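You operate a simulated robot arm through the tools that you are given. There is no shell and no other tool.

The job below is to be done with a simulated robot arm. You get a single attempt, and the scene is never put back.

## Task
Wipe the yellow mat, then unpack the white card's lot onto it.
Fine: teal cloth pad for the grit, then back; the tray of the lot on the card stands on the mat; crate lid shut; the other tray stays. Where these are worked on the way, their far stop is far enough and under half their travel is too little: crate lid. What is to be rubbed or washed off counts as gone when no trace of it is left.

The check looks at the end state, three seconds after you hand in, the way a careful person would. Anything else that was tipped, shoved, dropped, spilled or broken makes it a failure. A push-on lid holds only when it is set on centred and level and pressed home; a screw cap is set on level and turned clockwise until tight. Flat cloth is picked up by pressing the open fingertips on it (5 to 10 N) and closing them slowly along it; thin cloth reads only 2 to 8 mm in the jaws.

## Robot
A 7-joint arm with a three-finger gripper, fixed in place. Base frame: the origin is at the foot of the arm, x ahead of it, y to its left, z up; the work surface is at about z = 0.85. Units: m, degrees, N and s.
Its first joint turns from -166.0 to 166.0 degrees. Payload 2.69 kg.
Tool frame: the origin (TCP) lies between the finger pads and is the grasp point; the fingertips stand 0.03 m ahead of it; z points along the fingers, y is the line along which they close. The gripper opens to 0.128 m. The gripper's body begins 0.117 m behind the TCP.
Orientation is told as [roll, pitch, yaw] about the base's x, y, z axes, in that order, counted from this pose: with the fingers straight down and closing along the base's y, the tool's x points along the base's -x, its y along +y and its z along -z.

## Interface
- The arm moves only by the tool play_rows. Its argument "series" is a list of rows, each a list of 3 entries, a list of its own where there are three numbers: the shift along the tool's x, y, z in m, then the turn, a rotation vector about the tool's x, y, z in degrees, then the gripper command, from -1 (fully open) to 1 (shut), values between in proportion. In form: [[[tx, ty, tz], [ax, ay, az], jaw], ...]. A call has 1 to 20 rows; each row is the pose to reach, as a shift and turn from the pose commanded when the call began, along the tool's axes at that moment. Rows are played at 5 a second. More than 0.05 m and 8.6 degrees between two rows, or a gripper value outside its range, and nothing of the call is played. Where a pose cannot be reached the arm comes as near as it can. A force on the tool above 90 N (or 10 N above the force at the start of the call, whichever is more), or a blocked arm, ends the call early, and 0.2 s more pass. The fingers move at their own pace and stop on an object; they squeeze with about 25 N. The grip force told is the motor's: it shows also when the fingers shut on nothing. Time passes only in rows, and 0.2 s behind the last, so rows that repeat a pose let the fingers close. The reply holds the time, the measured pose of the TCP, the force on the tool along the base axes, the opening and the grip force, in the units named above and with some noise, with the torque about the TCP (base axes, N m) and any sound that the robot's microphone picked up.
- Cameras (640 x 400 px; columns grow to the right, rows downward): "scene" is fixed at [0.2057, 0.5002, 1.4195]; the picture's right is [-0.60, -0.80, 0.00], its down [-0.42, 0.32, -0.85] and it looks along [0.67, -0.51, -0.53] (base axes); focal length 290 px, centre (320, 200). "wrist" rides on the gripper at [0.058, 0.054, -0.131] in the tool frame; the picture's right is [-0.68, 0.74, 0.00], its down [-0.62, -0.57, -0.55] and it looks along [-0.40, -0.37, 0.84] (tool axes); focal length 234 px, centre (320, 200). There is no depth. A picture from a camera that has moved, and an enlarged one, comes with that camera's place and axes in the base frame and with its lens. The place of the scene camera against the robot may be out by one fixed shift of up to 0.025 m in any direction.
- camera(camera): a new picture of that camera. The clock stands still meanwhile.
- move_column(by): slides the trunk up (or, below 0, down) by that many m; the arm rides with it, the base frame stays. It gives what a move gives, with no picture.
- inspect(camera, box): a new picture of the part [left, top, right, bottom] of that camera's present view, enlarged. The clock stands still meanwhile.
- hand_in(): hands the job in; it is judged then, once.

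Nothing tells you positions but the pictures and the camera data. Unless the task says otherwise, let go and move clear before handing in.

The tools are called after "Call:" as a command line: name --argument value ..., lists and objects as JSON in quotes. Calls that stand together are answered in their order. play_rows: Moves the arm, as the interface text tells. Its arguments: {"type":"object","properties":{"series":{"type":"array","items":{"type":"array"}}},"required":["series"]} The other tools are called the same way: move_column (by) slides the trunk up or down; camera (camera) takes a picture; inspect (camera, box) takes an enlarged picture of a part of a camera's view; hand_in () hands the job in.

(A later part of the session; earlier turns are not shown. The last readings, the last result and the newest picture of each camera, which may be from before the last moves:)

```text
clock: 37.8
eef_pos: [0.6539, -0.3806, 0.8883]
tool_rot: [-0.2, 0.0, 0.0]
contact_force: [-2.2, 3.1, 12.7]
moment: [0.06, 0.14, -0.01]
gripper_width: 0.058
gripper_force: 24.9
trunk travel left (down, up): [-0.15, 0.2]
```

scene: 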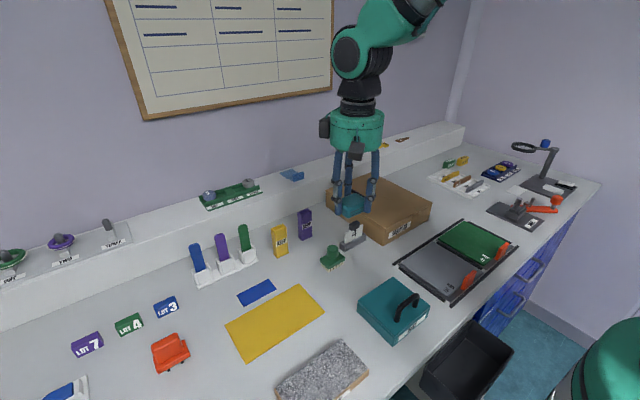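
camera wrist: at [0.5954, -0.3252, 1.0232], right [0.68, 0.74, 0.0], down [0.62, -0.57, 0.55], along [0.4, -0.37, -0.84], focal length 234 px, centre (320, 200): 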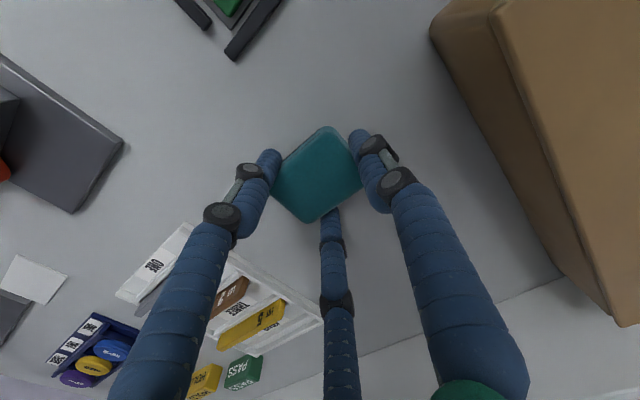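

Contact felt; releasing now and retreating upward.

Call:
play_rows --series '[[[0, 0, -0.001], [0, 0, 0], 1], [[0, 0, -0.001], [0, 0, 0], 0], [[0, 0, -0.001], [0, 0, 0], -0.35], [[0, 0, -0.001], [0, 0, 0], -0.35], [[0, 0, -0.03], [0, 0, 0], -0.35], [[0, 0, -0.07], [0, 0, 0], -0.35], [[0, 0, -0.11], [0, 0, 0], -0.35], [[0, 0, -0.15], [0, 0, 0], -0.35], [[0, 0, -0.19], [0, 0, 0], -0.35], [[0, 0, -0.23], [0, 0, 0], -0.35]]'

Call:
camera --camera "wrist"

Call:
inspect --camera "scene" --box '[310, 150, 470, 260]'

```text
clock: 40.0
eef_pos: [0.6548, -0.3788, 1.1159]
tool_rot: [0.1, 0.0, 0.0]
contact_force: [-0.4, 0.4, 0.1]
moment: [0.01, 0.0, 0.0]
gripper_width: 0.0865
gripper_force: 0.1
trunk travel left (down, up): [-0.15, 0.2]
```

```text
taken
camera wrist: at [0.5954, -0.3245, 1.2468], right [0.68, 0.74, 0.0], down [0.62, -0.57, 0.55], along [0.4, -0.37, -0.84], focal length 234 px, centre (320, 200)
```

wrist: 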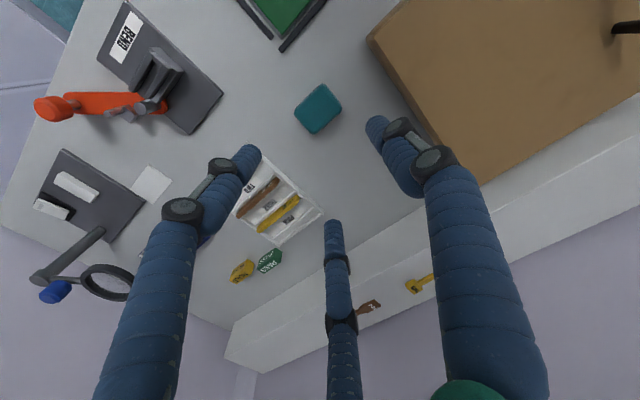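

```text
3.64 times, centred on (390, 205) of scene
camera zoom: at [0.2057, 0.5002, 1.4195], right [-0.6, -0.8, 0.0], down [-0.42, 0.32, -0.85], along [0.67, -0.51, -0.53], focal length 1054 px, centre (66, 182)
```

zoom: 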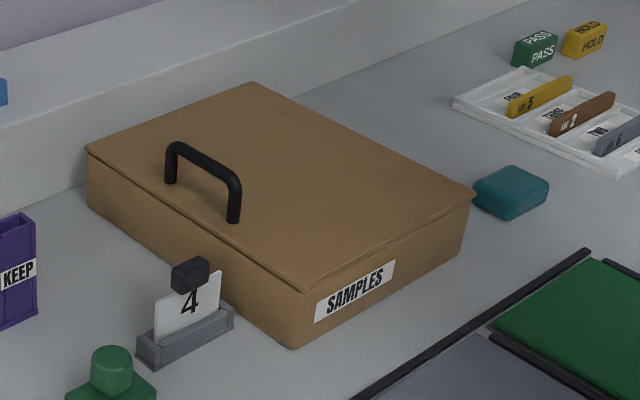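

The pad is back upright in its place. Next I'll view the crate's handle from the wrist camera.

Call:
play_rows --series '[[[0, 0.045, -0.01], [0, 0, 0], -0.5], [[0, 0.09, -0.02], [0, 0, 0], -0.5], [[0, 0.135, -0.034], [0, 0, 0], -0.5], [[-0.001, 0.18, -0.034], [0, 0, 0], -0.5], [[-0.002, 0.225, -0.034], [0, 0, 0], -0.5], [[-0.003, 0.27, -0.034], [0, 0, 0], -0.5], [[-0.004, 0.315, -0.034], [0, 0, 0], -0.5], [[-0.005, 0.36, -0.034], [0, 0, 0], -0.5], [[-0.006, 0.379, -0.034], [0, 0, 0], -0.5], [[-0.006, 0.379, -0.034], [0, 0, 0], -0.5]]'

Call:
camera --camera "wrist"

Call:
inspect --camera "wrist" --box '[200, 40, 440, 260]'

```text
clock: 42.2
eef_pos: [0.6612, -0.0016, 1.1504]
tool_rot: [0.0, 0.0, 0.0]
contact_force: [-0.1, -0.4, 0.4]
moment: [-0.02, -0.02, 0.02]
gripper_width: 0.0959
gripper_force: 0.0
trunk travel left (down, up): [-0.15, 0.2]
```

```text
taken
camera wrist: at [0.6019, 0.0538, 1.2812], right [0.68, 0.74, 0.0], down [0.62, -0.57, 0.55], along [0.4, -0.37, -0.84], focal length 234 px, centre (320, 200)
```

wrist: 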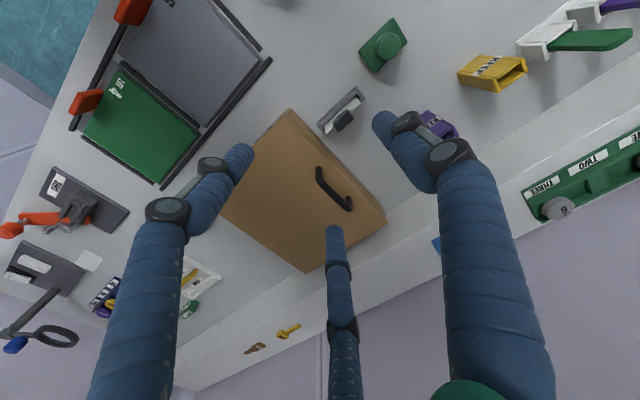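

```text
1.82 times, centred on (320, 150) of wrist
camera zoom: at [0.6019, 0.0538, 1.2812], right [0.68, 0.74, 0.0], down [0.62, -0.57, 0.55], along [0.4, -0.37, -0.84], focal length 426 px, centre (320, 291)
```

zoom: 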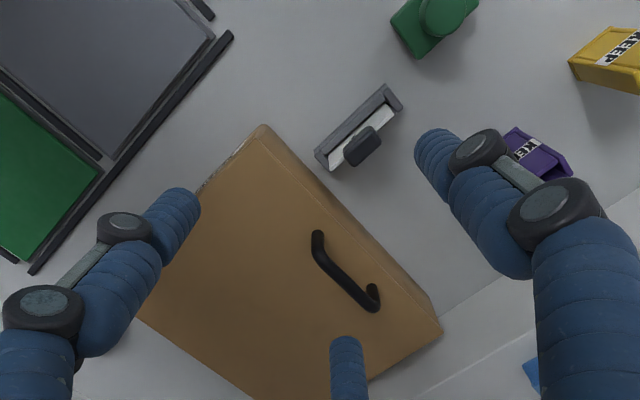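

The handle sits at roughly x 0.73–0.81, y -0.065, with its bar near z 0.955; the hinge is on the far side at y ≈ -0.27. I'll move over the bar with the jaws part open and verify alignment.

Call:
play_rows --series '[[[-0.03, -0.016, 0.02], [0, 0, 0], -0.2], [[-0.06, -0.032, 0.04], [0, 0, 0], -0.1], [[-0.09, -0.048, 0.06], [0, 0, 0], 0], [[-0.109, -0.065, 0.08], [0, 0, 0], 0], [[-0.109, -0.065, 0.1], [0, 0, 0], 0], [[-0.109, -0.065, 0.1], [0, 0, 0], 0]]'

Call:
camera --camera "wrist"

Call:
inspect --camera "scene" --box '[300, 120, 440, 260]'

```text
clock: 43.6
eef_pos: [0.7709, -0.0658, 1.0493]
tool_rot: [0.0, -0.1, 0.0]
contact_force: [0.2, -0.2, -0.3]
moment: [-0.02, 0.03, 0.02]
gripper_width: 0.0641
gripper_force: 0.1
trunk travel left (down, up): [-0.15, 0.2]
```

```text
taken
camera wrist: at [0.7118, -0.0108, 1.1805], right [0.68, 0.74, 0.0], down [0.62, -0.57, 0.55], along [0.4, -0.37, -0.84], focal length 234 px, centre (320, 200)
```

wrist: 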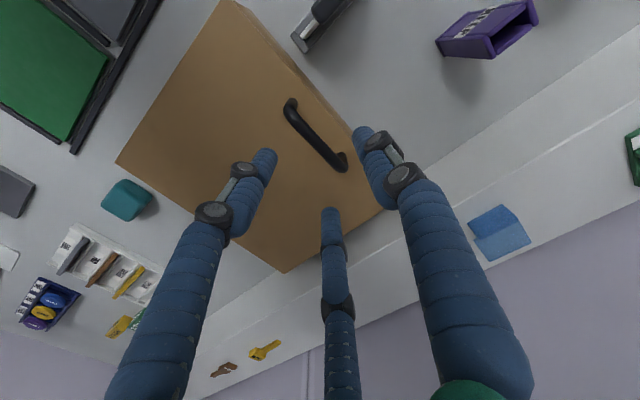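

```text
2.86 times, centred on (370, 190) of scene
camera zoom: at [0.2057, 0.5002, 1.4195], right [-0.6, -0.8, 0.0], down [-0.42, 0.32, -0.85], along [0.67, -0.51, -0.53], focal length 828 px, centre (177, 229)
```

zoom: 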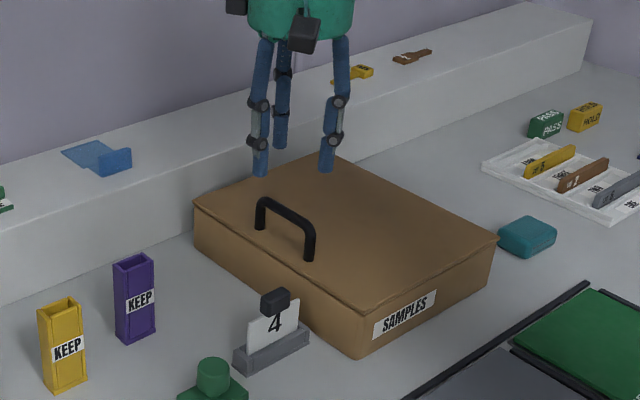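

The bar is centred between the fingers. I'll descend so that the tips pass just below the bar, then close on it.

Call:
play_rows --series '[[[0.002, 0, 0.03], [0, 0, 0], 0], [[0.003, 0, 0.055], [0, 0, 0], 0], [[0.003, 0, 0.075], [0, 0, 0], 0], [[0.003, 0, 0.084], [0, 0, 0], 0], [[0.003, 0, 0.084], [0, 0, 0], 0]]'

Call:
camera --camera "wrist"

Call:
inspect --camera "scene" --box '[320, 160, 420, 250]'

```text
clock: 44.8
eef_pos: [0.7667, -0.0672, 0.9648]
tool_rot: [0.0, 0.0, -0.1]
contact_force: [-0.2, 0.2, -0.2]
moment: [-0.01, 0.02, 0.02]
gripper_width: 0.064
gripper_force: 0.2
trunk travel left (down, up): [-0.15, 0.2]
```

```text
taken
camera wrist: at [0.708, -0.0112, 1.0964], right [0.68, 0.74, 0.0], down [0.62, -0.57, 0.55], along [0.4, -0.37, -0.84], focal length 234 px, centre (320, 200)
```

wrist: 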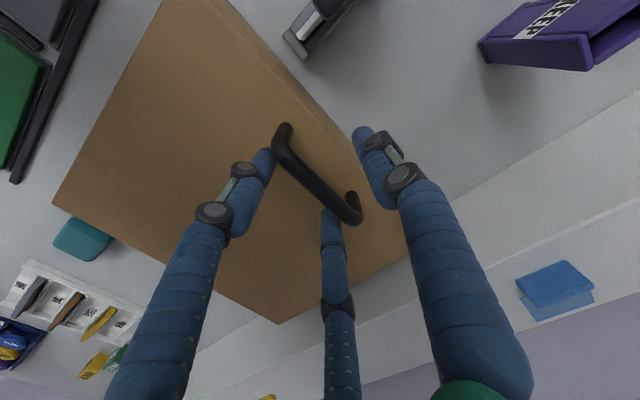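

```text
4.44 times, centred on (370, 205) of scene
camera zoom: at [0.2057, 0.5002, 1.4195], right [-0.6, -0.8, 0.0], down [-0.42, 0.32, -0.85], along [0.67, -0.51, -0.53], focal length 1288 px, centre (98, 178)
```

zoom: 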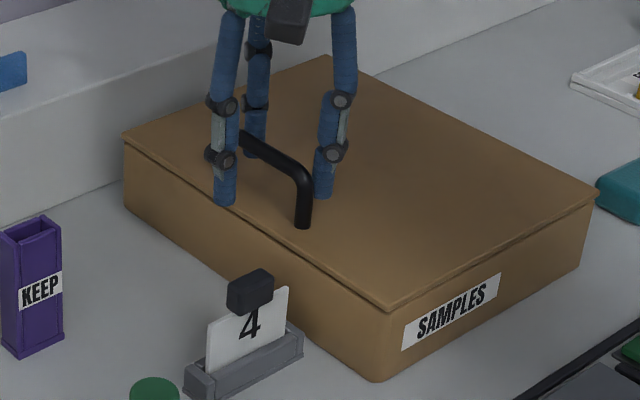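

The bar lies between the fingertips. Closing on it.

Call:
play_rows --series '[[[0, 0, 0], [0, 0, 0], 0.4], [[0, 0, 0], [0, 0, 0], 1], [[0, 0, 0], [0, 0, 0], 1], [[0, 0, 0], [0, 0, 0], 1]]'

Call:
camera --camera "wrist"

```text
clock: 45.8
eef_pos: [0.7669, -0.0715, 0.9657]
tool_rot: [0.1, 0.1, -0.1]
contact_force: [-11.6, -74.6, -5.4]
moment: [-0.48, 0.1, 0.2]
gripper_width: 0.0192
gripper_force: 43.8
trunk travel left (down, up): [-0.15, 0.2]
```

```text
taken
camera wrist: at [0.7069, -0.0169, 1.0959], right [0.68, 0.74, 0.0], down [0.62, -0.57, 0.55], along [0.4, -0.37, -0.84], focal length 234 px, centre (320, 200)
```

wrist: 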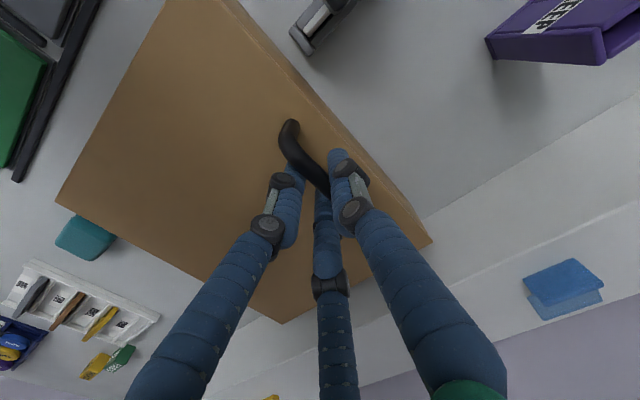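

The fingers closed slightly off-centre and are pulling sideways; the bar must be about 6 mm further toward -y. I'll shift over to relieve the side force.

Call:
play_rows --series '[[[0, -0.003, 0], [0, 0, 0], 1], [[0, -0.006, 0], [0, 0, 0], 1], [[0, -0.006, 0], [0, 0, 0], 1]]'

```text
clock: 46.6
eef_pos: [0.7663, -0.0718, 0.9643]
tool_rot: [0.1, 0.1, 0.0]
contact_force: [-11.8, -15.7, -7.7]
moment: [-0.07, 0.34, 0.05]
gripper_width: 0.0193
gripper_force: 44.7
trunk travel left (down, up): [-0.15, 0.2]
```

Call:
play_rows --series '[[[0.001, -0.0015, 0.0005], [0, 0, 0], 1], [[0.001, -0.0015, 0.0005], [0, 0, 0], 1]]'

Call:
inspect --camera "scene" --box '[320, 160, 420, 250]'

Call:
camera --camera "wrist"

```text
clock: 47.2
eef_pos: [0.7662, -0.0725, 0.966]
tool_rot: [0.0, -0.1, 0.0]
contact_force: [-4.9, 13.9, -0.7]
moment: [0.16, 0.51, 0.02]
gripper_width: 0.0187
gripper_force: 43.9
trunk travel left (down, up): [-0.15, 0.2]
```

```text
4.44 times, centred on (370, 205) of scene
camera zoom: at [0.2057, 0.5002, 1.4195], right [-0.6, -0.8, 0.0], down [-0.42, 0.32, -0.85], along [0.67, -0.51, -0.53], focal length 1288 px, centre (98, 178)
```

zoom: 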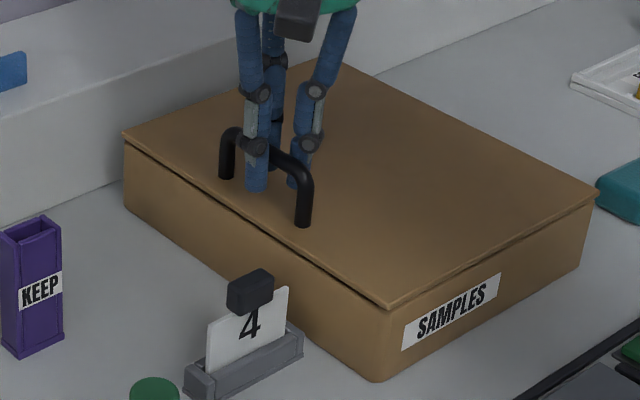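

```text
taken
camera wrist: at [0.7065, -0.0174, 1.0969], right [0.68, 0.74, 0.0], down [0.61, -0.57, 0.55], along [0.41, -0.37, -0.84], focal length 234 px, centre (320, 200)
```

wrist: 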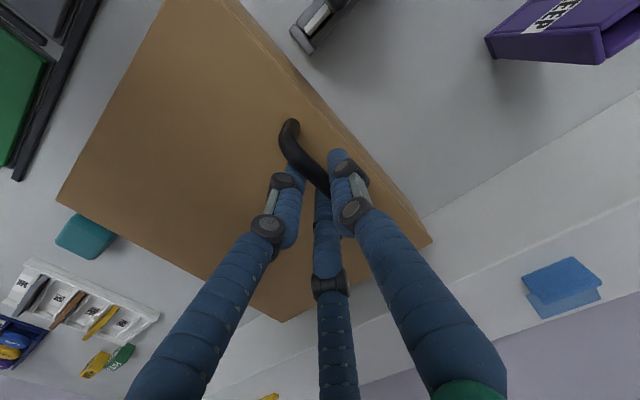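

The bar is now gripped centrally and the crate hasn't moved. I'll begin lifting the lid along its hinge arc in small steps and watch the forces.

Call:
play_rows --series '[[[0, -0.0045, -0.0136], [-4, 0, 0], 1], [[0, -0.01, -0.0269], [-8, 0, 0], 1], [[0, -0.0164, -0.0398], [-12, 0, 0], 1]]'

Call:
inspect --camera "scene" --box '[310, 130, 450, 260]'

```text
clock: 48.0
eef_pos: [0.766, -0.0863, 1.0084]
tool_rot: [12.0, -0.2, -0.1]
contact_force: [-3.2, 37.8, 15.5]
moment: [0.31, 0.03, -0.03]
gripper_width: 0.0192
gripper_force: 44.1
trunk travel left (down, up): [-0.15, 0.2]
```

```text
3.08 times, centred on (380, 195) of scene
camera zoom: at [0.2057, 0.5002, 1.4195], right [-0.6, -0.8, 0.0], down [-0.42, 0.32, -0.85], along [0.67, -0.51, -0.53], focal length 892 px, centre (135, 215)
```

zoom: 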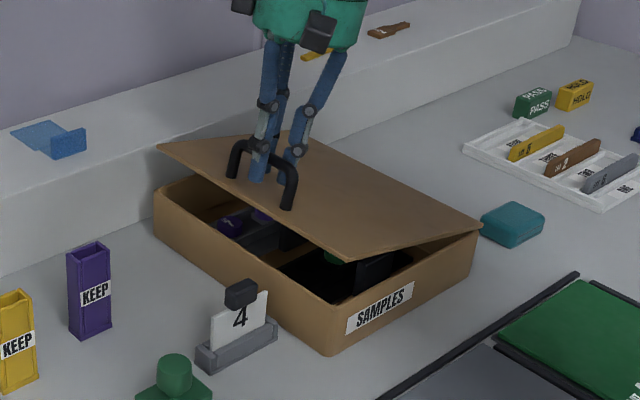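

The lid opens; inside I glimpse trays with purple and green items. The force shows the hinge pivot is a little higher than assumed; I'll continue along the corrected arc.

Call:
play_rows --series '[[[0, -0.0054, -0.0276], [-8, 0, 0], 1], [[0, -0.0173, -0.0534], [-16, 0, 0], 1], [[0, -0.0326, -0.0773], [-24, 0, 0], 1]]'

Call:
inspect --camera "scene" --box '[310, 110, 470, 260]'

```text
clock: 48.8
eef_pos: [0.7663, -0.1391, 1.0735]
tool_rot: [36.0, 0.0, -0.1]
contact_force: [5.3, -0.5, 1.8]
moment: [-0.2, -0.84, -0.58]
gripper_width: 0.019
gripper_force: 43.9
trunk travel left (down, up): [-0.15, 0.2]
```

```text
2.67 times, centred on (390, 185) of scene
camera zoom: at [0.2057, 0.5002, 1.4195], right [-0.6, -0.8, 0.0], down [-0.42, 0.32, -0.85], along [0.67, -0.51, -0.53], focal length 773 px, centre (133, 240)
```

zoom: 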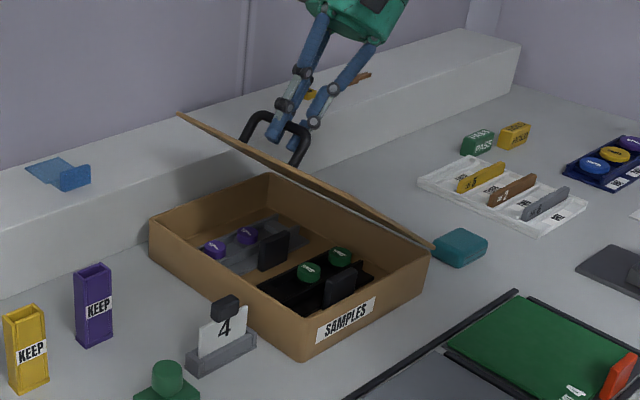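

Forces are near zero, so the arc is right. The crate holds two trays, one with purple pieces (far) and one with green pieces (near). I'll continue opening.

Call:
play_rows --series '[[[0, -0.0082, -0.0271], [-8, 0, 0], 1], [[0, -0.0201, -0.0529], [-16, 0, 0], 1], [[0, -0.0354, -0.0768], [-24, 0, 0], 1]]'

Call:
camera --camera "scene"

```text
clock: 49.6
eef_pos: [0.7659, -0.2123, 1.1124]
tool_rot: [60.1, 0.1, -0.1]
contact_force: [4.6, -4.3, -6.3]
moment: [-0.33, -0.44, -0.42]
gripper_width: 0.019
gripper_force: 44.0
trunk travel left (down, up): [-0.15, 0.2]
```

```text
taken
```

scene: 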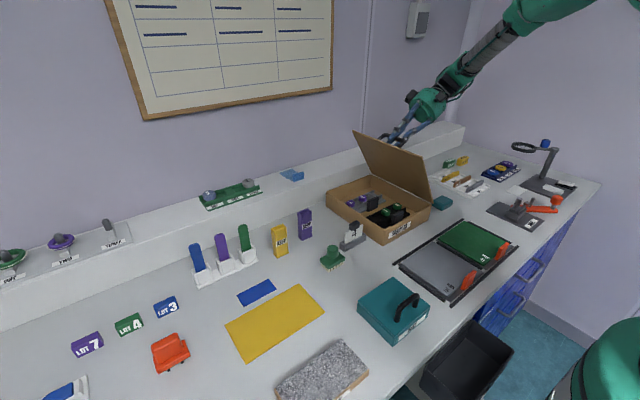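

Now at about 60° open with low force. I'll continue past vertical, letting the bar turn slightly in the grip.

Call:
play_rows --series '[[[0, -0.0073, -0.0273], [-4, 0, 0], 1], [[0, -0.0184, -0.0533], [-8, 0, 0], 1], [[0, -0.0332, -0.0776], [-12, 0, 0], 1], [[0, -0.0332, -0.0776], [-12, 0, 0], 1]]'

Call:
inspect --camera "scene" --box '[310, 60, 510, 260]'

```text
clock: 50.6
eef_pos: [0.7658, -0.2959, 1.1242]
tool_rot: [72.1, 0.1, 0.0]
contact_force: [0.4, -0.1, -10.6]
moment: [-0.04, 0.03, -0.1]
gripper_width: 0.019
gripper_force: 44.4
trunk travel left (down, up): [-0.15, 0.2]
```

```text
2.00 times, centred on (410, 160) of scene
camera zoom: at [0.2057, 0.5002, 1.4195], right [-0.6, -0.8, 0.0], down [-0.42, 0.32, -0.85], along [0.67, -0.51, -0.53], focal length 580 px, centre (140, 280)
```

zoom: 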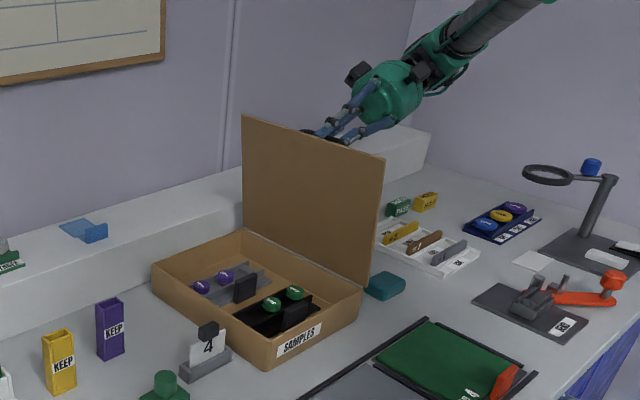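

Near vertical with low force. Two more small steps past vertical to find the stop.

Call:
play_rows --series '[[[0, -0.0064, -0.0127], [-2, 0, 0], 1], [[0, -0.0128, -0.0253], [-4, 0, 0], 1], [[0, -0.0128, -0.0253], [-4, 0, 0], 1]]'

Call:
inspect --camera "scene" --box '[310, 60, 510, 260]'

```text
clock: 51.4
eef_pos: [0.7659, -0.3238, 1.12]
tool_rot: [76.0, 0.1, 0.1]
contact_force: [-0.7, 2.3, -13.1]
moment: [-0.05, 0.17, -0.06]
gripper_width: 0.0191
gripper_force: 44.1
trunk travel left (down, up): [-0.15, 0.2]
```

```text
2.00 times, centred on (410, 160) of scene
camera zoom: at [0.2057, 0.5002, 1.4195], right [-0.6, -0.8, 0.0], down [-0.42, 0.32, -0.85], along [0.67, -0.51, -0.53], focal length 580 px, centre (140, 280)
```

zoom: 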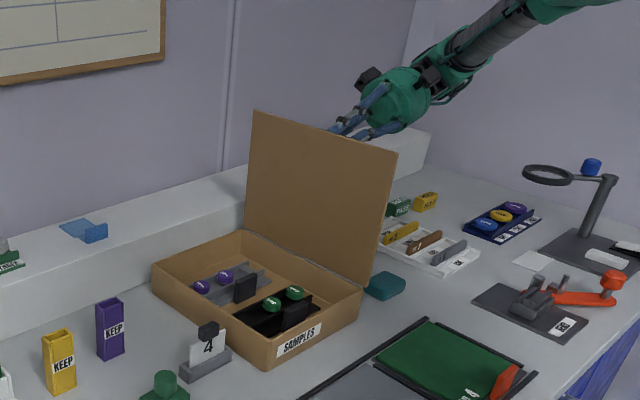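

Call:
play_rows --series '[[[0, -0.0073, -0.0123], [-2, 0, 0], 1], [[0, -0.0147, -0.0245], [-4, 0, 0], 1], [[0, -0.0147, -0.0245], [-4, 0, 0], 1]]'

```text
clock: 52.2
eef_pos: [0.7623, -0.346, 1.1129]
tool_rot: [79.9, -0.4, -0.1]
contact_force: [44.5, -9.7, 36.2]
moment: [0.31, 0.52, -0.49]
gripper_width: 0.0195
gripper_force: 44.1
out of reach, approached as far as the arm can: row 2, 3
trunk travel left (down, up): [-0.15, 0.2]
```

The arm hit its reach limit with the lid about 8° past vertical. I'll back off slightly to relax the forces before letting go.

Call:
play_rows --series '[[[0, 0.0065, 0.0127], [2, 0, 0], 1], [[0, 0.0065, 0.0127], [2, 0, 0], 1]]'

Call:
inspect --camera "scene" --box '[310, 60, 510, 260]'

Call:
camera --camera "wrist"

```text
clock: 52.8
eef_pos: [0.7598, -0.3317, 1.1173]
tool_rot: [78.1, -0.3, -0.1]
contact_force: [33.8, -12.8, 53.0]
moment: [0.42, 0.51, -0.11]
gripper_width: 0.0192
gripper_force: 44.0
trunk travel left (down, up): [-0.15, 0.2]
```

```text
2.00 times, centred on (410, 160) of scene
camera zoom: at [0.2057, 0.5002, 1.4195], right [-0.6, -0.8, 0.0], down [-0.42, 0.32, -0.85], along [0.67, -0.51, -0.53], focal length 580 px, centre (140, 280)
```

zoom: 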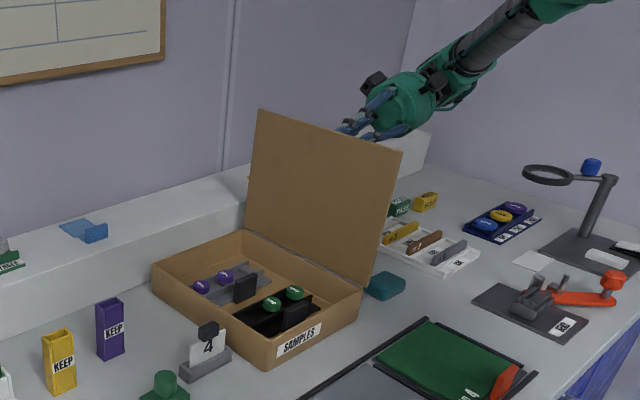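

```text
taken
camera wrist: at [0.7005, -0.4481, 1.1963], right [0.67, 0.15, 0.72], down [0.62, -0.66, -0.44], along [0.41, 0.74, -0.53], focal length 234 px, centre (320, 200)
```

wrist: 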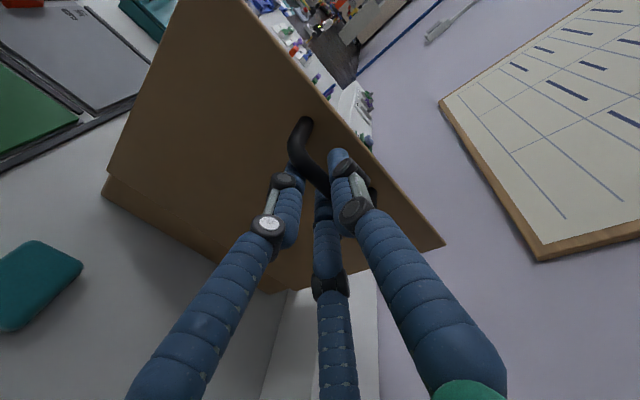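

Call:
play_rows --series '[[[-0.003, 0.0045, 0.0005], [0, 0, 0], 1], [[-0.003, 0.0045, 0.0005], [0, 0, 0], 1]]'

```text
clock: 53.4
eef_pos: [0.7607, -0.3312, 1.1183]
tool_rot: [78.1, 0.1, 0.0]
contact_force: [-4.9, -7.5, 32.4]
moment: [0.2, 0.0, -0.31]
gripper_width: 0.0189
gripper_force: 44.2
trunk travel left (down, up): [-0.15, 0.2]
```

Call:
play_rows --series '[[[0.0005, 0.003, 0], [0, 0, 0], 1], [[0.0005, 0.003, 0], [0, 0, 0], 1]]'

```text
clock: 54.0
eef_pos: [0.7611, -0.3287, 1.1179]
tool_rot: [78.1, 0.2, -0.1]
contact_force: [-19.3, -0.1, 0.3]
moment: [-0.01, -0.22, -0.32]
gripper_width: 0.019
gripper_force: 44.6
trunk travel left (down, up): [-0.15, 0.2]
```

Forces are relaxed. I'll open the jaws just enough to free the bar and see whether the lid stays.

Call:
play_rows --series '[[[0, 0, 0], [0, 0, 0], 0.6], [[0, 0, 0], [0, 0, 0], 0.44], [[0, 0, 0], [0, 0, 0], 0.44], [[0, 0, 0], [0, 0, 0], 0.44]]'

Call:
inspect --camera "scene" --box '[310, 60, 510, 260]'

Call:
camera --camera "wrist"

```text
clock: 55.0
eef_pos: [0.7633, -0.3304, 1.1213]
tool_rot: [78.0, 0.0, 0.0]
contact_force: [-0.3, -0.5, -0.4]
moment: [0.02, -0.03, -0.01]
gripper_width: 0.0358
gripper_force: 0.1
trunk travel left (down, up): [-0.15, 0.2]
```

```text
2.00 times, centred on (410, 160) of scene
camera zoom: at [0.2057, 0.5002, 1.4195], right [-0.6, -0.8, 0.0], down [-0.42, 0.32, -0.85], along [0.67, -0.51, -0.53], focal length 580 px, centre (140, 280)
```

zoom: 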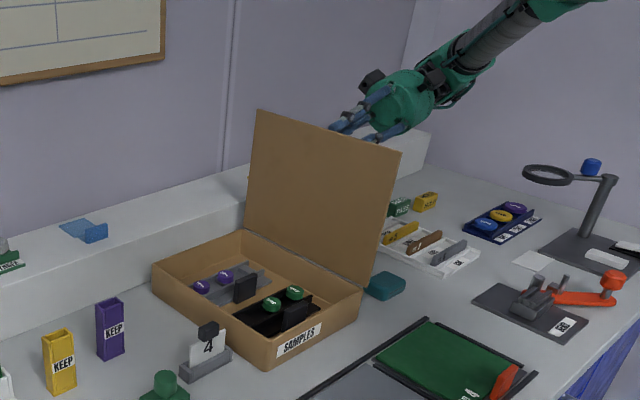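

```text
taken
camera wrist: at [0.7031, -0.4458, 1.2002], right [0.68, 0.15, 0.72], down [0.62, -0.65, -0.44], along [0.4, 0.74, -0.54], focal length 234 px, centre (320, 200)
```

wrist: 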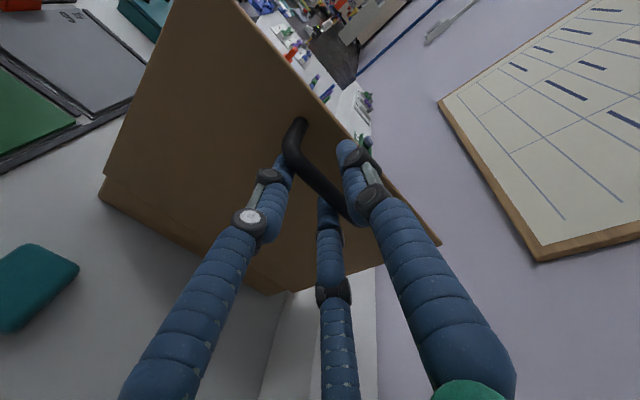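

The lid stays open by itself. I'll withdraw from the bar while turning the tool back toward vertical, then rise clear.

Call:
play_rows --series '[[[0, -0.0017, -0.0036], [4, 0, 0], 0.44], [[0, 0, -0.0075], [8, 0, 0], 0.44], [[0, 0.0047, -0.0126], [16, 0, 0], 0.44], [[0, 0.0117, -0.0185], [24, 0, 0], 0.44], [[0, 0.0224, -0.0263], [32, 0, 0], 0.44], [[0, 0.0381, -0.0347], [40, 0, 0], 0.44], [[0, 0.0602, -0.0426], [48, 0, 0], 0.44], [[0, 0.0923, -0.0499], [56, 0, 0], 0.44], [[0, 0.0923, -0.0499], [56, 0, 0], 0.44]]'

Call:
camera --camera "scene"

Call:
camera --camera "wrist"

```text
clock: 57.0
eef_pos: [0.7621, -0.3592, 1.2235]
tool_rot: [21.9, 0.0, 0.0]
contact_force: [-0.1, 0.7, 1.6]
moment: [-0.13, -0.05, -0.02]
gripper_width: 0.0357
gripper_force: 0.1
trunk travel left (down, up): [-0.15, 0.2]
```

```text
taken
```

scene: 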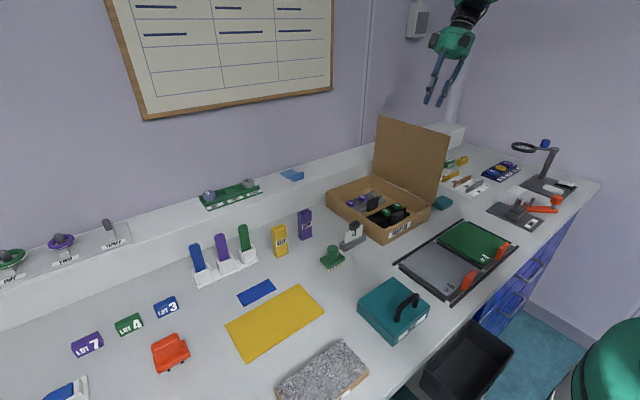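

```text
taken
camera wrist: at [0.7023, -0.3568, 1.3643], right [0.68, 0.68, 0.27], down [0.62, -0.73, 0.3], along [0.4, -0.03, -0.91], focal length 234 px, centre (320, 200)
```

wrist: 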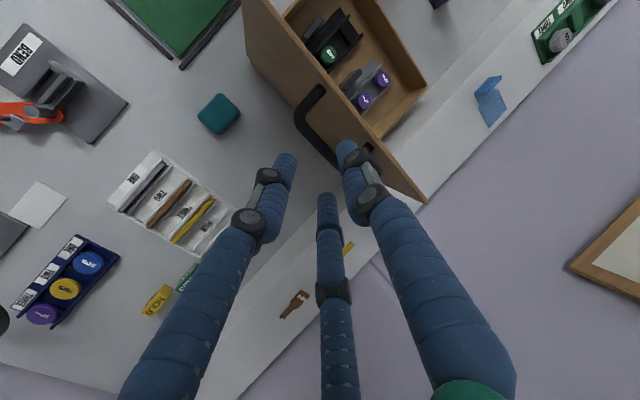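

The lid stays open past vertical. I'll pass over its top edge back to the front side and look into the crate.

Call:
play_rows --series '[[[0, 0.0368, -0.011], [8, 0, 0], 0.3], [[0, 0.0736, -0.022], [16, 0, 0], 0], [[0, 0.1107, -0.007], [22, 0, 0], 0], [[0, 0.1571, 0.0117], [22, 0, 0], 0], [[0, 0.1988, 0.0285], [22, 0, 0], 0], [[0.02, 0.2405, 0.0454], [22, 0, 0], 0], [[0.05, 0.2776, 0.0604], [22, 0, 0], 0], [[0.085, 0.297, 0.0791], [22, 0, 0], 0], [[0.12, 0.3127, 0.1069], [22, 0, 0], 0], [[0.142, 0.3293, 0.146], [22, 0, 0], 0], [[0.142, 0.3293, 0.146], [22, 0, 0], 0]]'

Call:
camera --camera "wrist"

Call:
inspect --camera "scene" --box '[310, 110, 460, 250]'

```text
clock: 59.4
eef_pos: [0.6198, 0.0022, 1.2086]
tool_rot: [0.0, 0.0, 0.1]
contact_force: [0.4, 0.2, -0.2]
moment: [-0.05, -0.01, 0.0]
gripper_width: 0.0641
gripper_force: 0.0
trunk travel left (down, up): [-0.15, 0.2]
```

```text
taken
camera wrist: at [0.5602, 0.0567, 1.34], right [0.68, 0.74, 0.0], down [0.62, -0.57, 0.55], along [0.4, -0.37, -0.84], focal length 234 px, centre (320, 200)
```

wrist: 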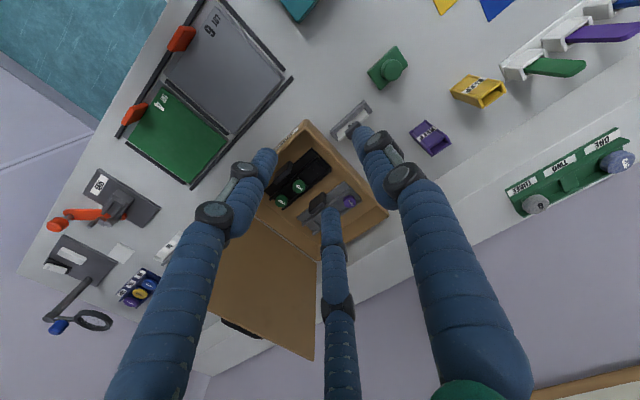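

```text
2.86 times, centred on (385, 180) of scene
camera zoom: at [0.2057, 0.5002, 1.4195], right [-0.6, -0.8, 0.0], down [-0.42, 0.32, -0.85], along [0.67, -0.51, -0.53], focal length 828 px, centre (134, 257)
```

zoom: 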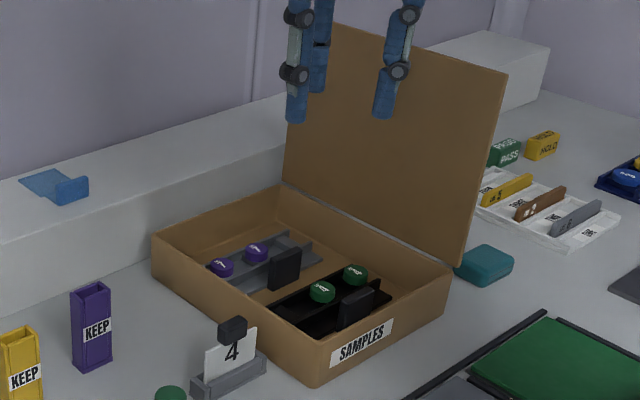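

Call:
inspect --camera "scene" --box '[350, 185, 410, 235]'

Call:
inspect --camera "wrist" --box '[250, 110, 390, 270]'

Call:
inspect --camera "wrist" --box '[260, 140, 340, 210]'

```text
8.00 times, centred on (380, 210) of scene
camera zoom: at [0.2057, 0.5002, 1.4195], right [-0.6, -0.8, 0.0], down [-0.42, 0.32, -0.85], along [0.67, -0.51, -0.53], focal length 2319 px, centre (-160, 120)
```

zoom: 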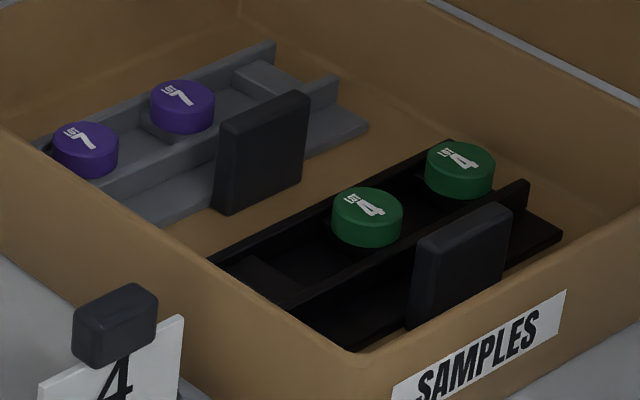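

```text
2.50 times, centred on (320, 190) of wrist
camera zoom: at [0.5602, 0.0567, 1.34], right [0.68, 0.74, 0.0], down [0.62, -0.57, 0.55], along [0.4, -0.37, -0.84], focal length 585 px, centre (320, 225)
```

zoom: 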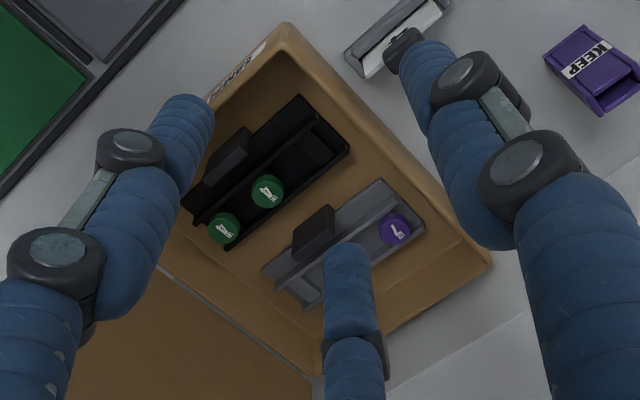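

```text
5.71 times, centred on (300, 175) of wrist
camera zoom: at [0.5602, 0.0567, 1.34], right [0.68, 0.74, 0.0], down [0.62, -0.57, 0.55], along [0.4, -0.37, -0.84], focal length 1338 px, centre (434, 343)
```

zoom: 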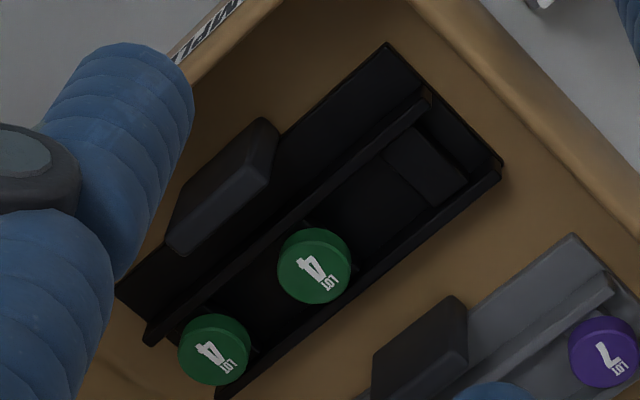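

The near black tray holds the green LOT 4 pieces, matching the card; the far grey tray is LOT 7 and must stay. I'll zoom in further on the black tray's upright grip plate.

Call:
inspect --camera "wrist" --box '[262, 145, 312, 195]'

Call:
inspect --camera "scene" --box '[378, 200, 408, 232]'

```text
8.00 times, centred on (287, 170) of wrist
camera zoom: at [0.5602, 0.0567, 1.34], right [0.68, 0.74, 0.0], down [0.62, -0.57, 0.55], along [0.4, -0.37, -0.84], focal length 1873 px, centre (584, 440)
```

zoom: 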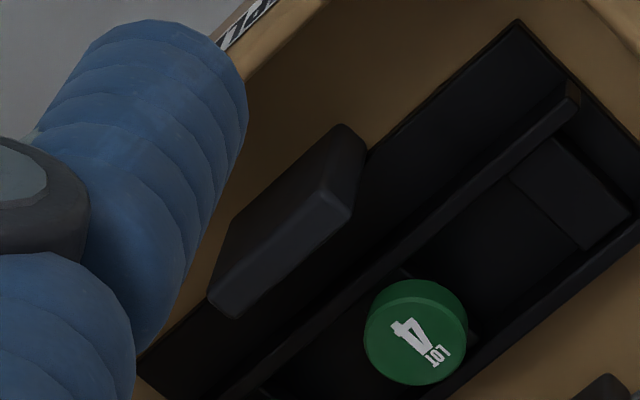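

```text
12.50 times, centred on (393, 216) of scene
camera zoom: at [0.2057, 0.5002, 1.4195], right [-0.6, -0.8, 0.0], down [-0.42, 0.32, -0.85], along [0.67, -0.51, -0.53], focal length 3623 px, centre (-592, 0)
```

zoom: 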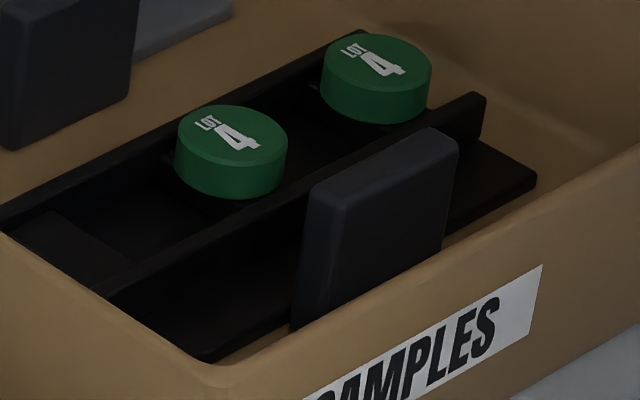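

The black tray's grip plate spans about x 0.667–0.677, y -0.134 to -0.178, top z ≈ 0.902. I'll move above it with the jaws set wider than its 45 mm length and check.

Call:
play_rows --series '[[[-0.009, -0.026, 0.02], [0, 0, 0], -0.2], [[-0.017, -0.052, 0.045], [0, 0, 0], -0.2], [[-0.026, -0.078, 0.07], [0, 0, 0], -0.2], [[-0.035, -0.105, 0.095], [0, 0, 0], -0.2], [[-0.043, -0.131, 0.12], [0, 0, 0], -0.2], [[-0.051, -0.156, 0.15], [0, 0, 0], -0.2], [[-0.051, -0.156, 0.16], [0, 0, 0], -0.2], [[-0.051, -0.156, 0.16], [0, 0, 0], -0.2]]'

Call:
camera --camera "wrist"

Call:
inspect --camera "wrist" --box '[260, 70, 390, 200]'

Call:
inspect --camera "scene" --box '[310, 110, 460, 250]'

```text
clock: 61.2
eef_pos: [0.6715, -0.1546, 1.0489]
tool_rot: [0.1, 0.0, 0.1]
contact_force: [-0.5, -1.1, 1.2]
moment: [-0.01, -0.02, -0.02]
gripper_width: 0.0768
gripper_force: 0.1
trunk travel left (down, up): [-0.15, 0.2]
```

```text
taken
camera wrist: at [0.6123, -0.1001, 1.1803], right [0.68, 0.74, 0.0], down [0.62, -0.57, 0.55], along [0.4, -0.37, -0.84], focal length 234 px, centre (320, 200)
```

wrist: 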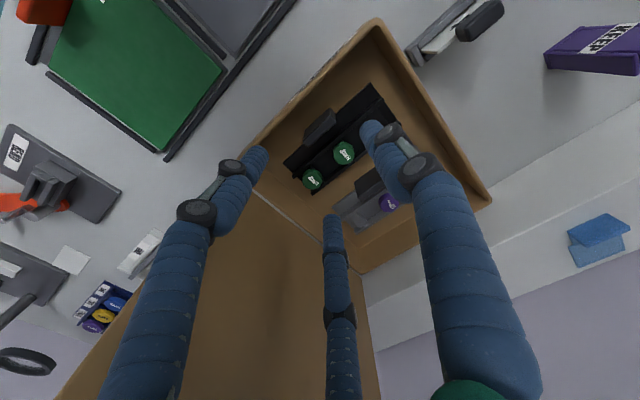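

```text
3.08 times, centred on (325, 135) of wrist
camera zoom: at [0.6123, -0.1001, 1.1803], right [0.68, 0.74, 0.0], down [0.62, -0.57, 0.55], along [0.4, -0.37, -0.84], focal length 720 px, centre (305, 400)
```

zoom: 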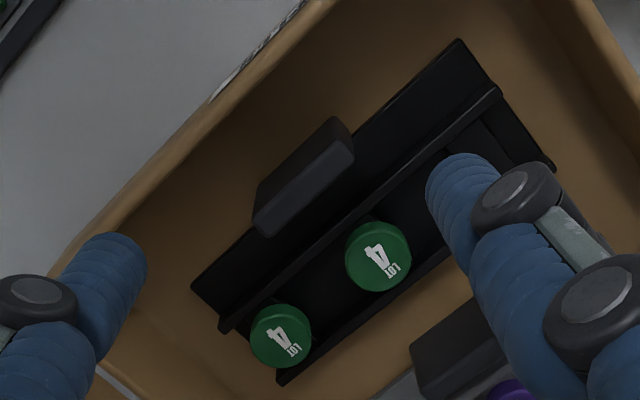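

```text
2.86 times, centred on (385, 180) of scene
camera zoom: at [0.2057, 0.5002, 1.4195], right [-0.6, -0.8, 0.0], down [-0.42, 0.32, -0.85], along [0.67, -0.51, -0.53], focal length 828 px, centre (134, 257)
```

zoom: 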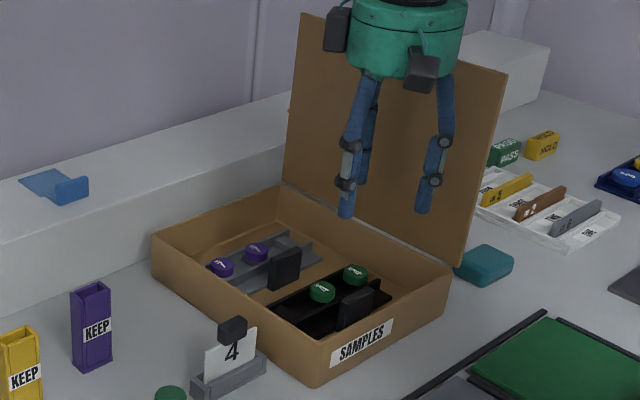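

The plate is centred under the tool at about (0.673, -0.157). I'll descend in two stages, checking on the way.

Call:
play_rows --series '[[[-0.001, -0.001, 0.03], [0, 0, 0], -0.2], [[-0.001, -0.001, 0.06], [0, 0, 0], -0.2], [[-0.001, -0.001, 0.09], [0, 0, 0], -0.2], [[-0.001, -0.001, 0.11], [0, 0, 0], -0.2], [[-0.001, -0.001, 0.11], [0, 0, 0], -0.2]]'

Call:
camera --camera "wrist"

Call:
inspect --camera "wrist" --box '[240, 90, 400, 230]'

Call:
inspect --camera "scene" --box '[340, 150, 440, 250]'

```text
clock: 62.4
eef_pos: [0.6715, -0.156, 0.94]
tool_rot: [0.0, 0.0, 0.0]
contact_force: [-2.6, 4.5, 9.0]
moment: [-0.18, 0.46, -0.28]
gripper_width: 0.0791
gripper_force: 1.3
trunk travel left (down, up): [-0.15, 0.2]
```

```text
taken
camera wrist: at [0.6127, -0.1007, 1.0705], right [0.68, 0.74, 0.0], down [0.62, -0.57, 0.55], along [0.4, -0.37, -0.84], focal length 234 px, centre (320, 200)
```

wrist: 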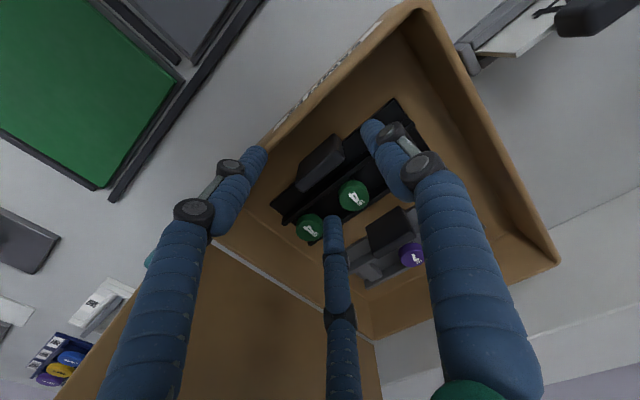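

```text
2.86 times, centred on (320, 160) of wrist
camera zoom: at [0.6127, -0.1007, 1.0705], right [0.68, 0.74, 0.0], down [0.62, -0.57, 0.55], along [0.4, -0.37, -0.84], focal length 669 px, centre (320, 314)
```

zoom: 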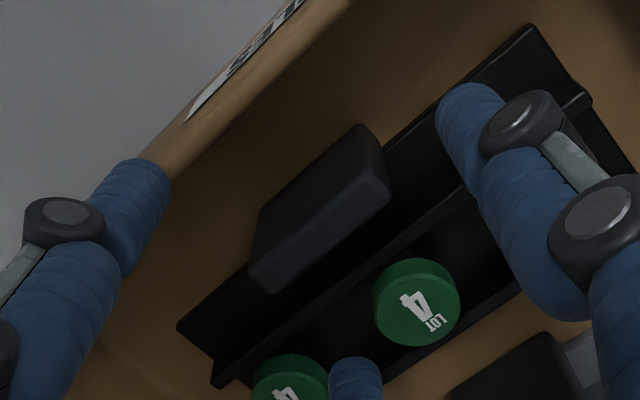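

```text
4.00 times, centred on (390, 200) of scene
camera zoom: at [0.2057, 0.5002, 1.4195], right [-0.6, -0.8, 0.0], down [-0.42, 0.32, -0.85], along [0.67, -0.51, -0.53], focal length 1159 px, centre (40, 200)
```

zoom: 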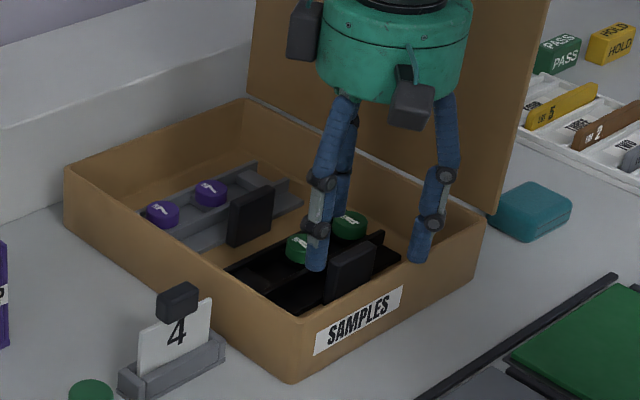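

Contact of about 9 N at an offset of (-0.042, -0.035) from the TCP shows the three visible fingers are physical: one finger is touching the crate's near rim. I'll back up at once and rethink the grasp with a three-finger geometry.

Call:
play_rows --series '[[[0, 0, -0.02], [0, 0, 0], -0.2], [[0, 0, -0.06], [0, 0, 0], -0.2], [[0, 0, -0.1], [0, 0, 0], -0.2], [[0, 0.02, -0.14], [0, 0, 0], -0.2], [[0, 0.04, -0.18], [0, 0, 0], -0.2], [[0, 0.04, -0.18], [0, 0, 0], -0.2]]'

Call:
inspect --camera "scene" --box '[310, 110, 460, 250]'

Call:
inspect --camera "wrist" --box '[270, 40, 430, 200]'

```text
clock: 63.8
eef_pos: [0.6726, -0.1156, 1.1194]
tool_rot: [0.1, 0.0, 0.0]
contact_force: [-0.3, 0.3, 0.6]
moment: [-0.05, -0.03, 0.03]
gripper_width: 0.077
gripper_force: 0.1
trunk travel left (down, up): [-0.15, 0.2]
```

```text
2.86 times, centred on (385, 180) of scene
camera zoom: at [0.2057, 0.5002, 1.4195], right [-0.6, -0.8, 0.0], down [-0.42, 0.32, -0.85], along [0.67, -0.51, -0.53], focal length 828 px, centre (134, 257)
```

zoom: 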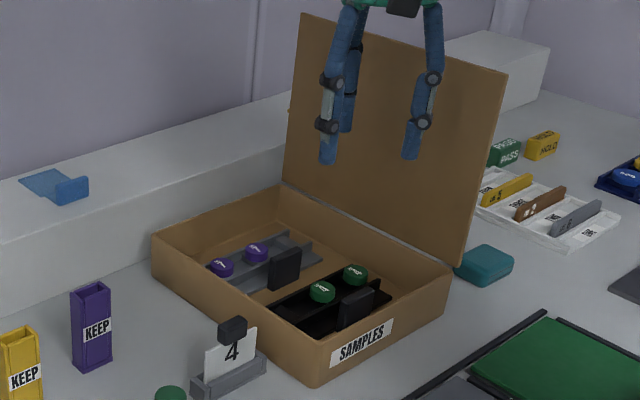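

```text
2.50 times, centred on (350, 120) of wrist
camera zoom: at [0.6129, -0.0607, 1.2511], right [0.68, 0.74, 0.0], down [0.62, -0.57, 0.55], along [0.4, -0.37, -0.84], focal length 585 px, centre (245, 400)
```

zoom: 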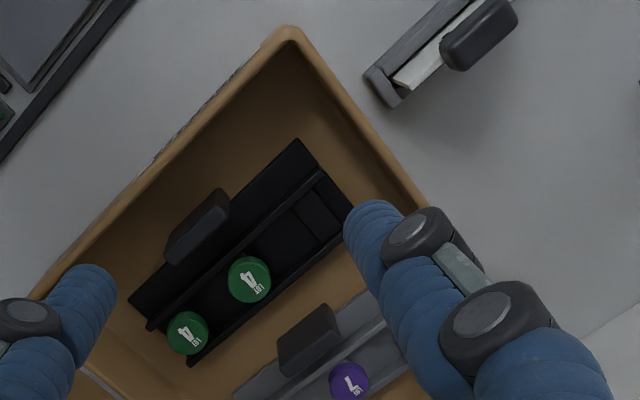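

Nothing was disturbed. I'll turn the hand by 90° so that one finger goes on the wall side of the plate and two on the rail side.

Call:
play_rows --series '[[[0, 0, 0], [0, 0, -8.2], -0.2], [[0, 0, 0], [0, 0, -16.4], -0.1], [[0, 0, 0], [0, 0, -24.6], 0], [[0, 0, 0], [0, 0, -32.8], 0], [[0, 0, 0], [0, 0, -41], 0], [[0, 0, 0], [0, 0, -49.2], 0], [[0, 0, 0], [0, 0, -57.4], 0], [[0, 0, 0], [0, 0, -65.6], 0], [[0, 0, 0], [0, 0, -73.8], 0], [[0, 0, 0], [0, 0, -82], 0], [[0, 0, 0], [0, 0, -90], 0], [[0, 0, 0], [0, 0, -90], 0]]'

Call:
camera --camera "wrist"

Call:
camera --camera "scene"

```text
clock: 66.4
eef_pos: [0.6717, -0.1165, 1.1183]
tool_rot: [-0.1, 0.0, 90.2]
contact_force: [0.8, -0.2, 1.0]
moment: [0.01, 0.02, 0.02]
gripper_width: 0.0641
gripper_force: 0.1
trunk travel left (down, up): [-0.15, 0.2]
```

```text
taken
camera wrist: at [0.6179, -0.174, 1.2501], right [-0.74, 0.68, 0.0], down [0.57, 0.62, 0.55], along [0.37, 0.4, -0.84], focal length 234 px, centre (320, 200)
```

wrist: 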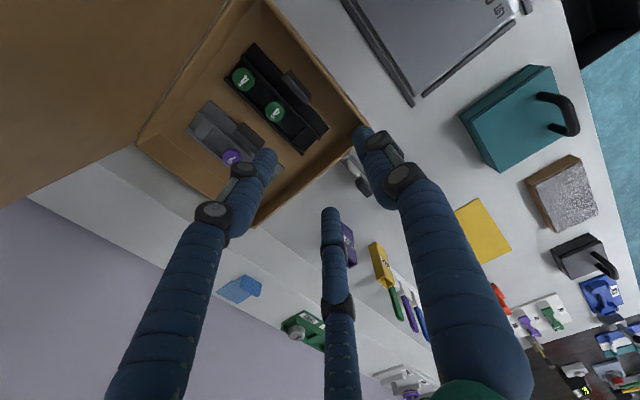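

```text
taken
```

scene: 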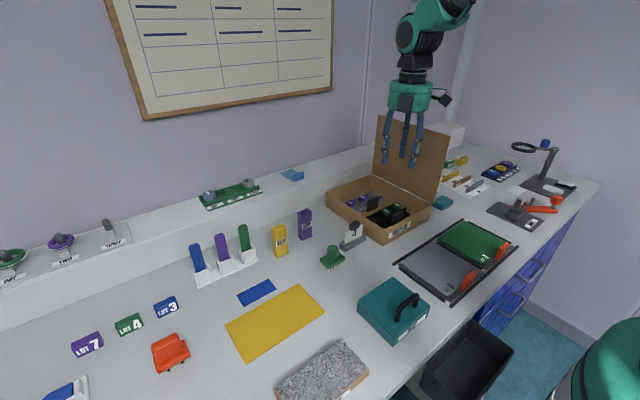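

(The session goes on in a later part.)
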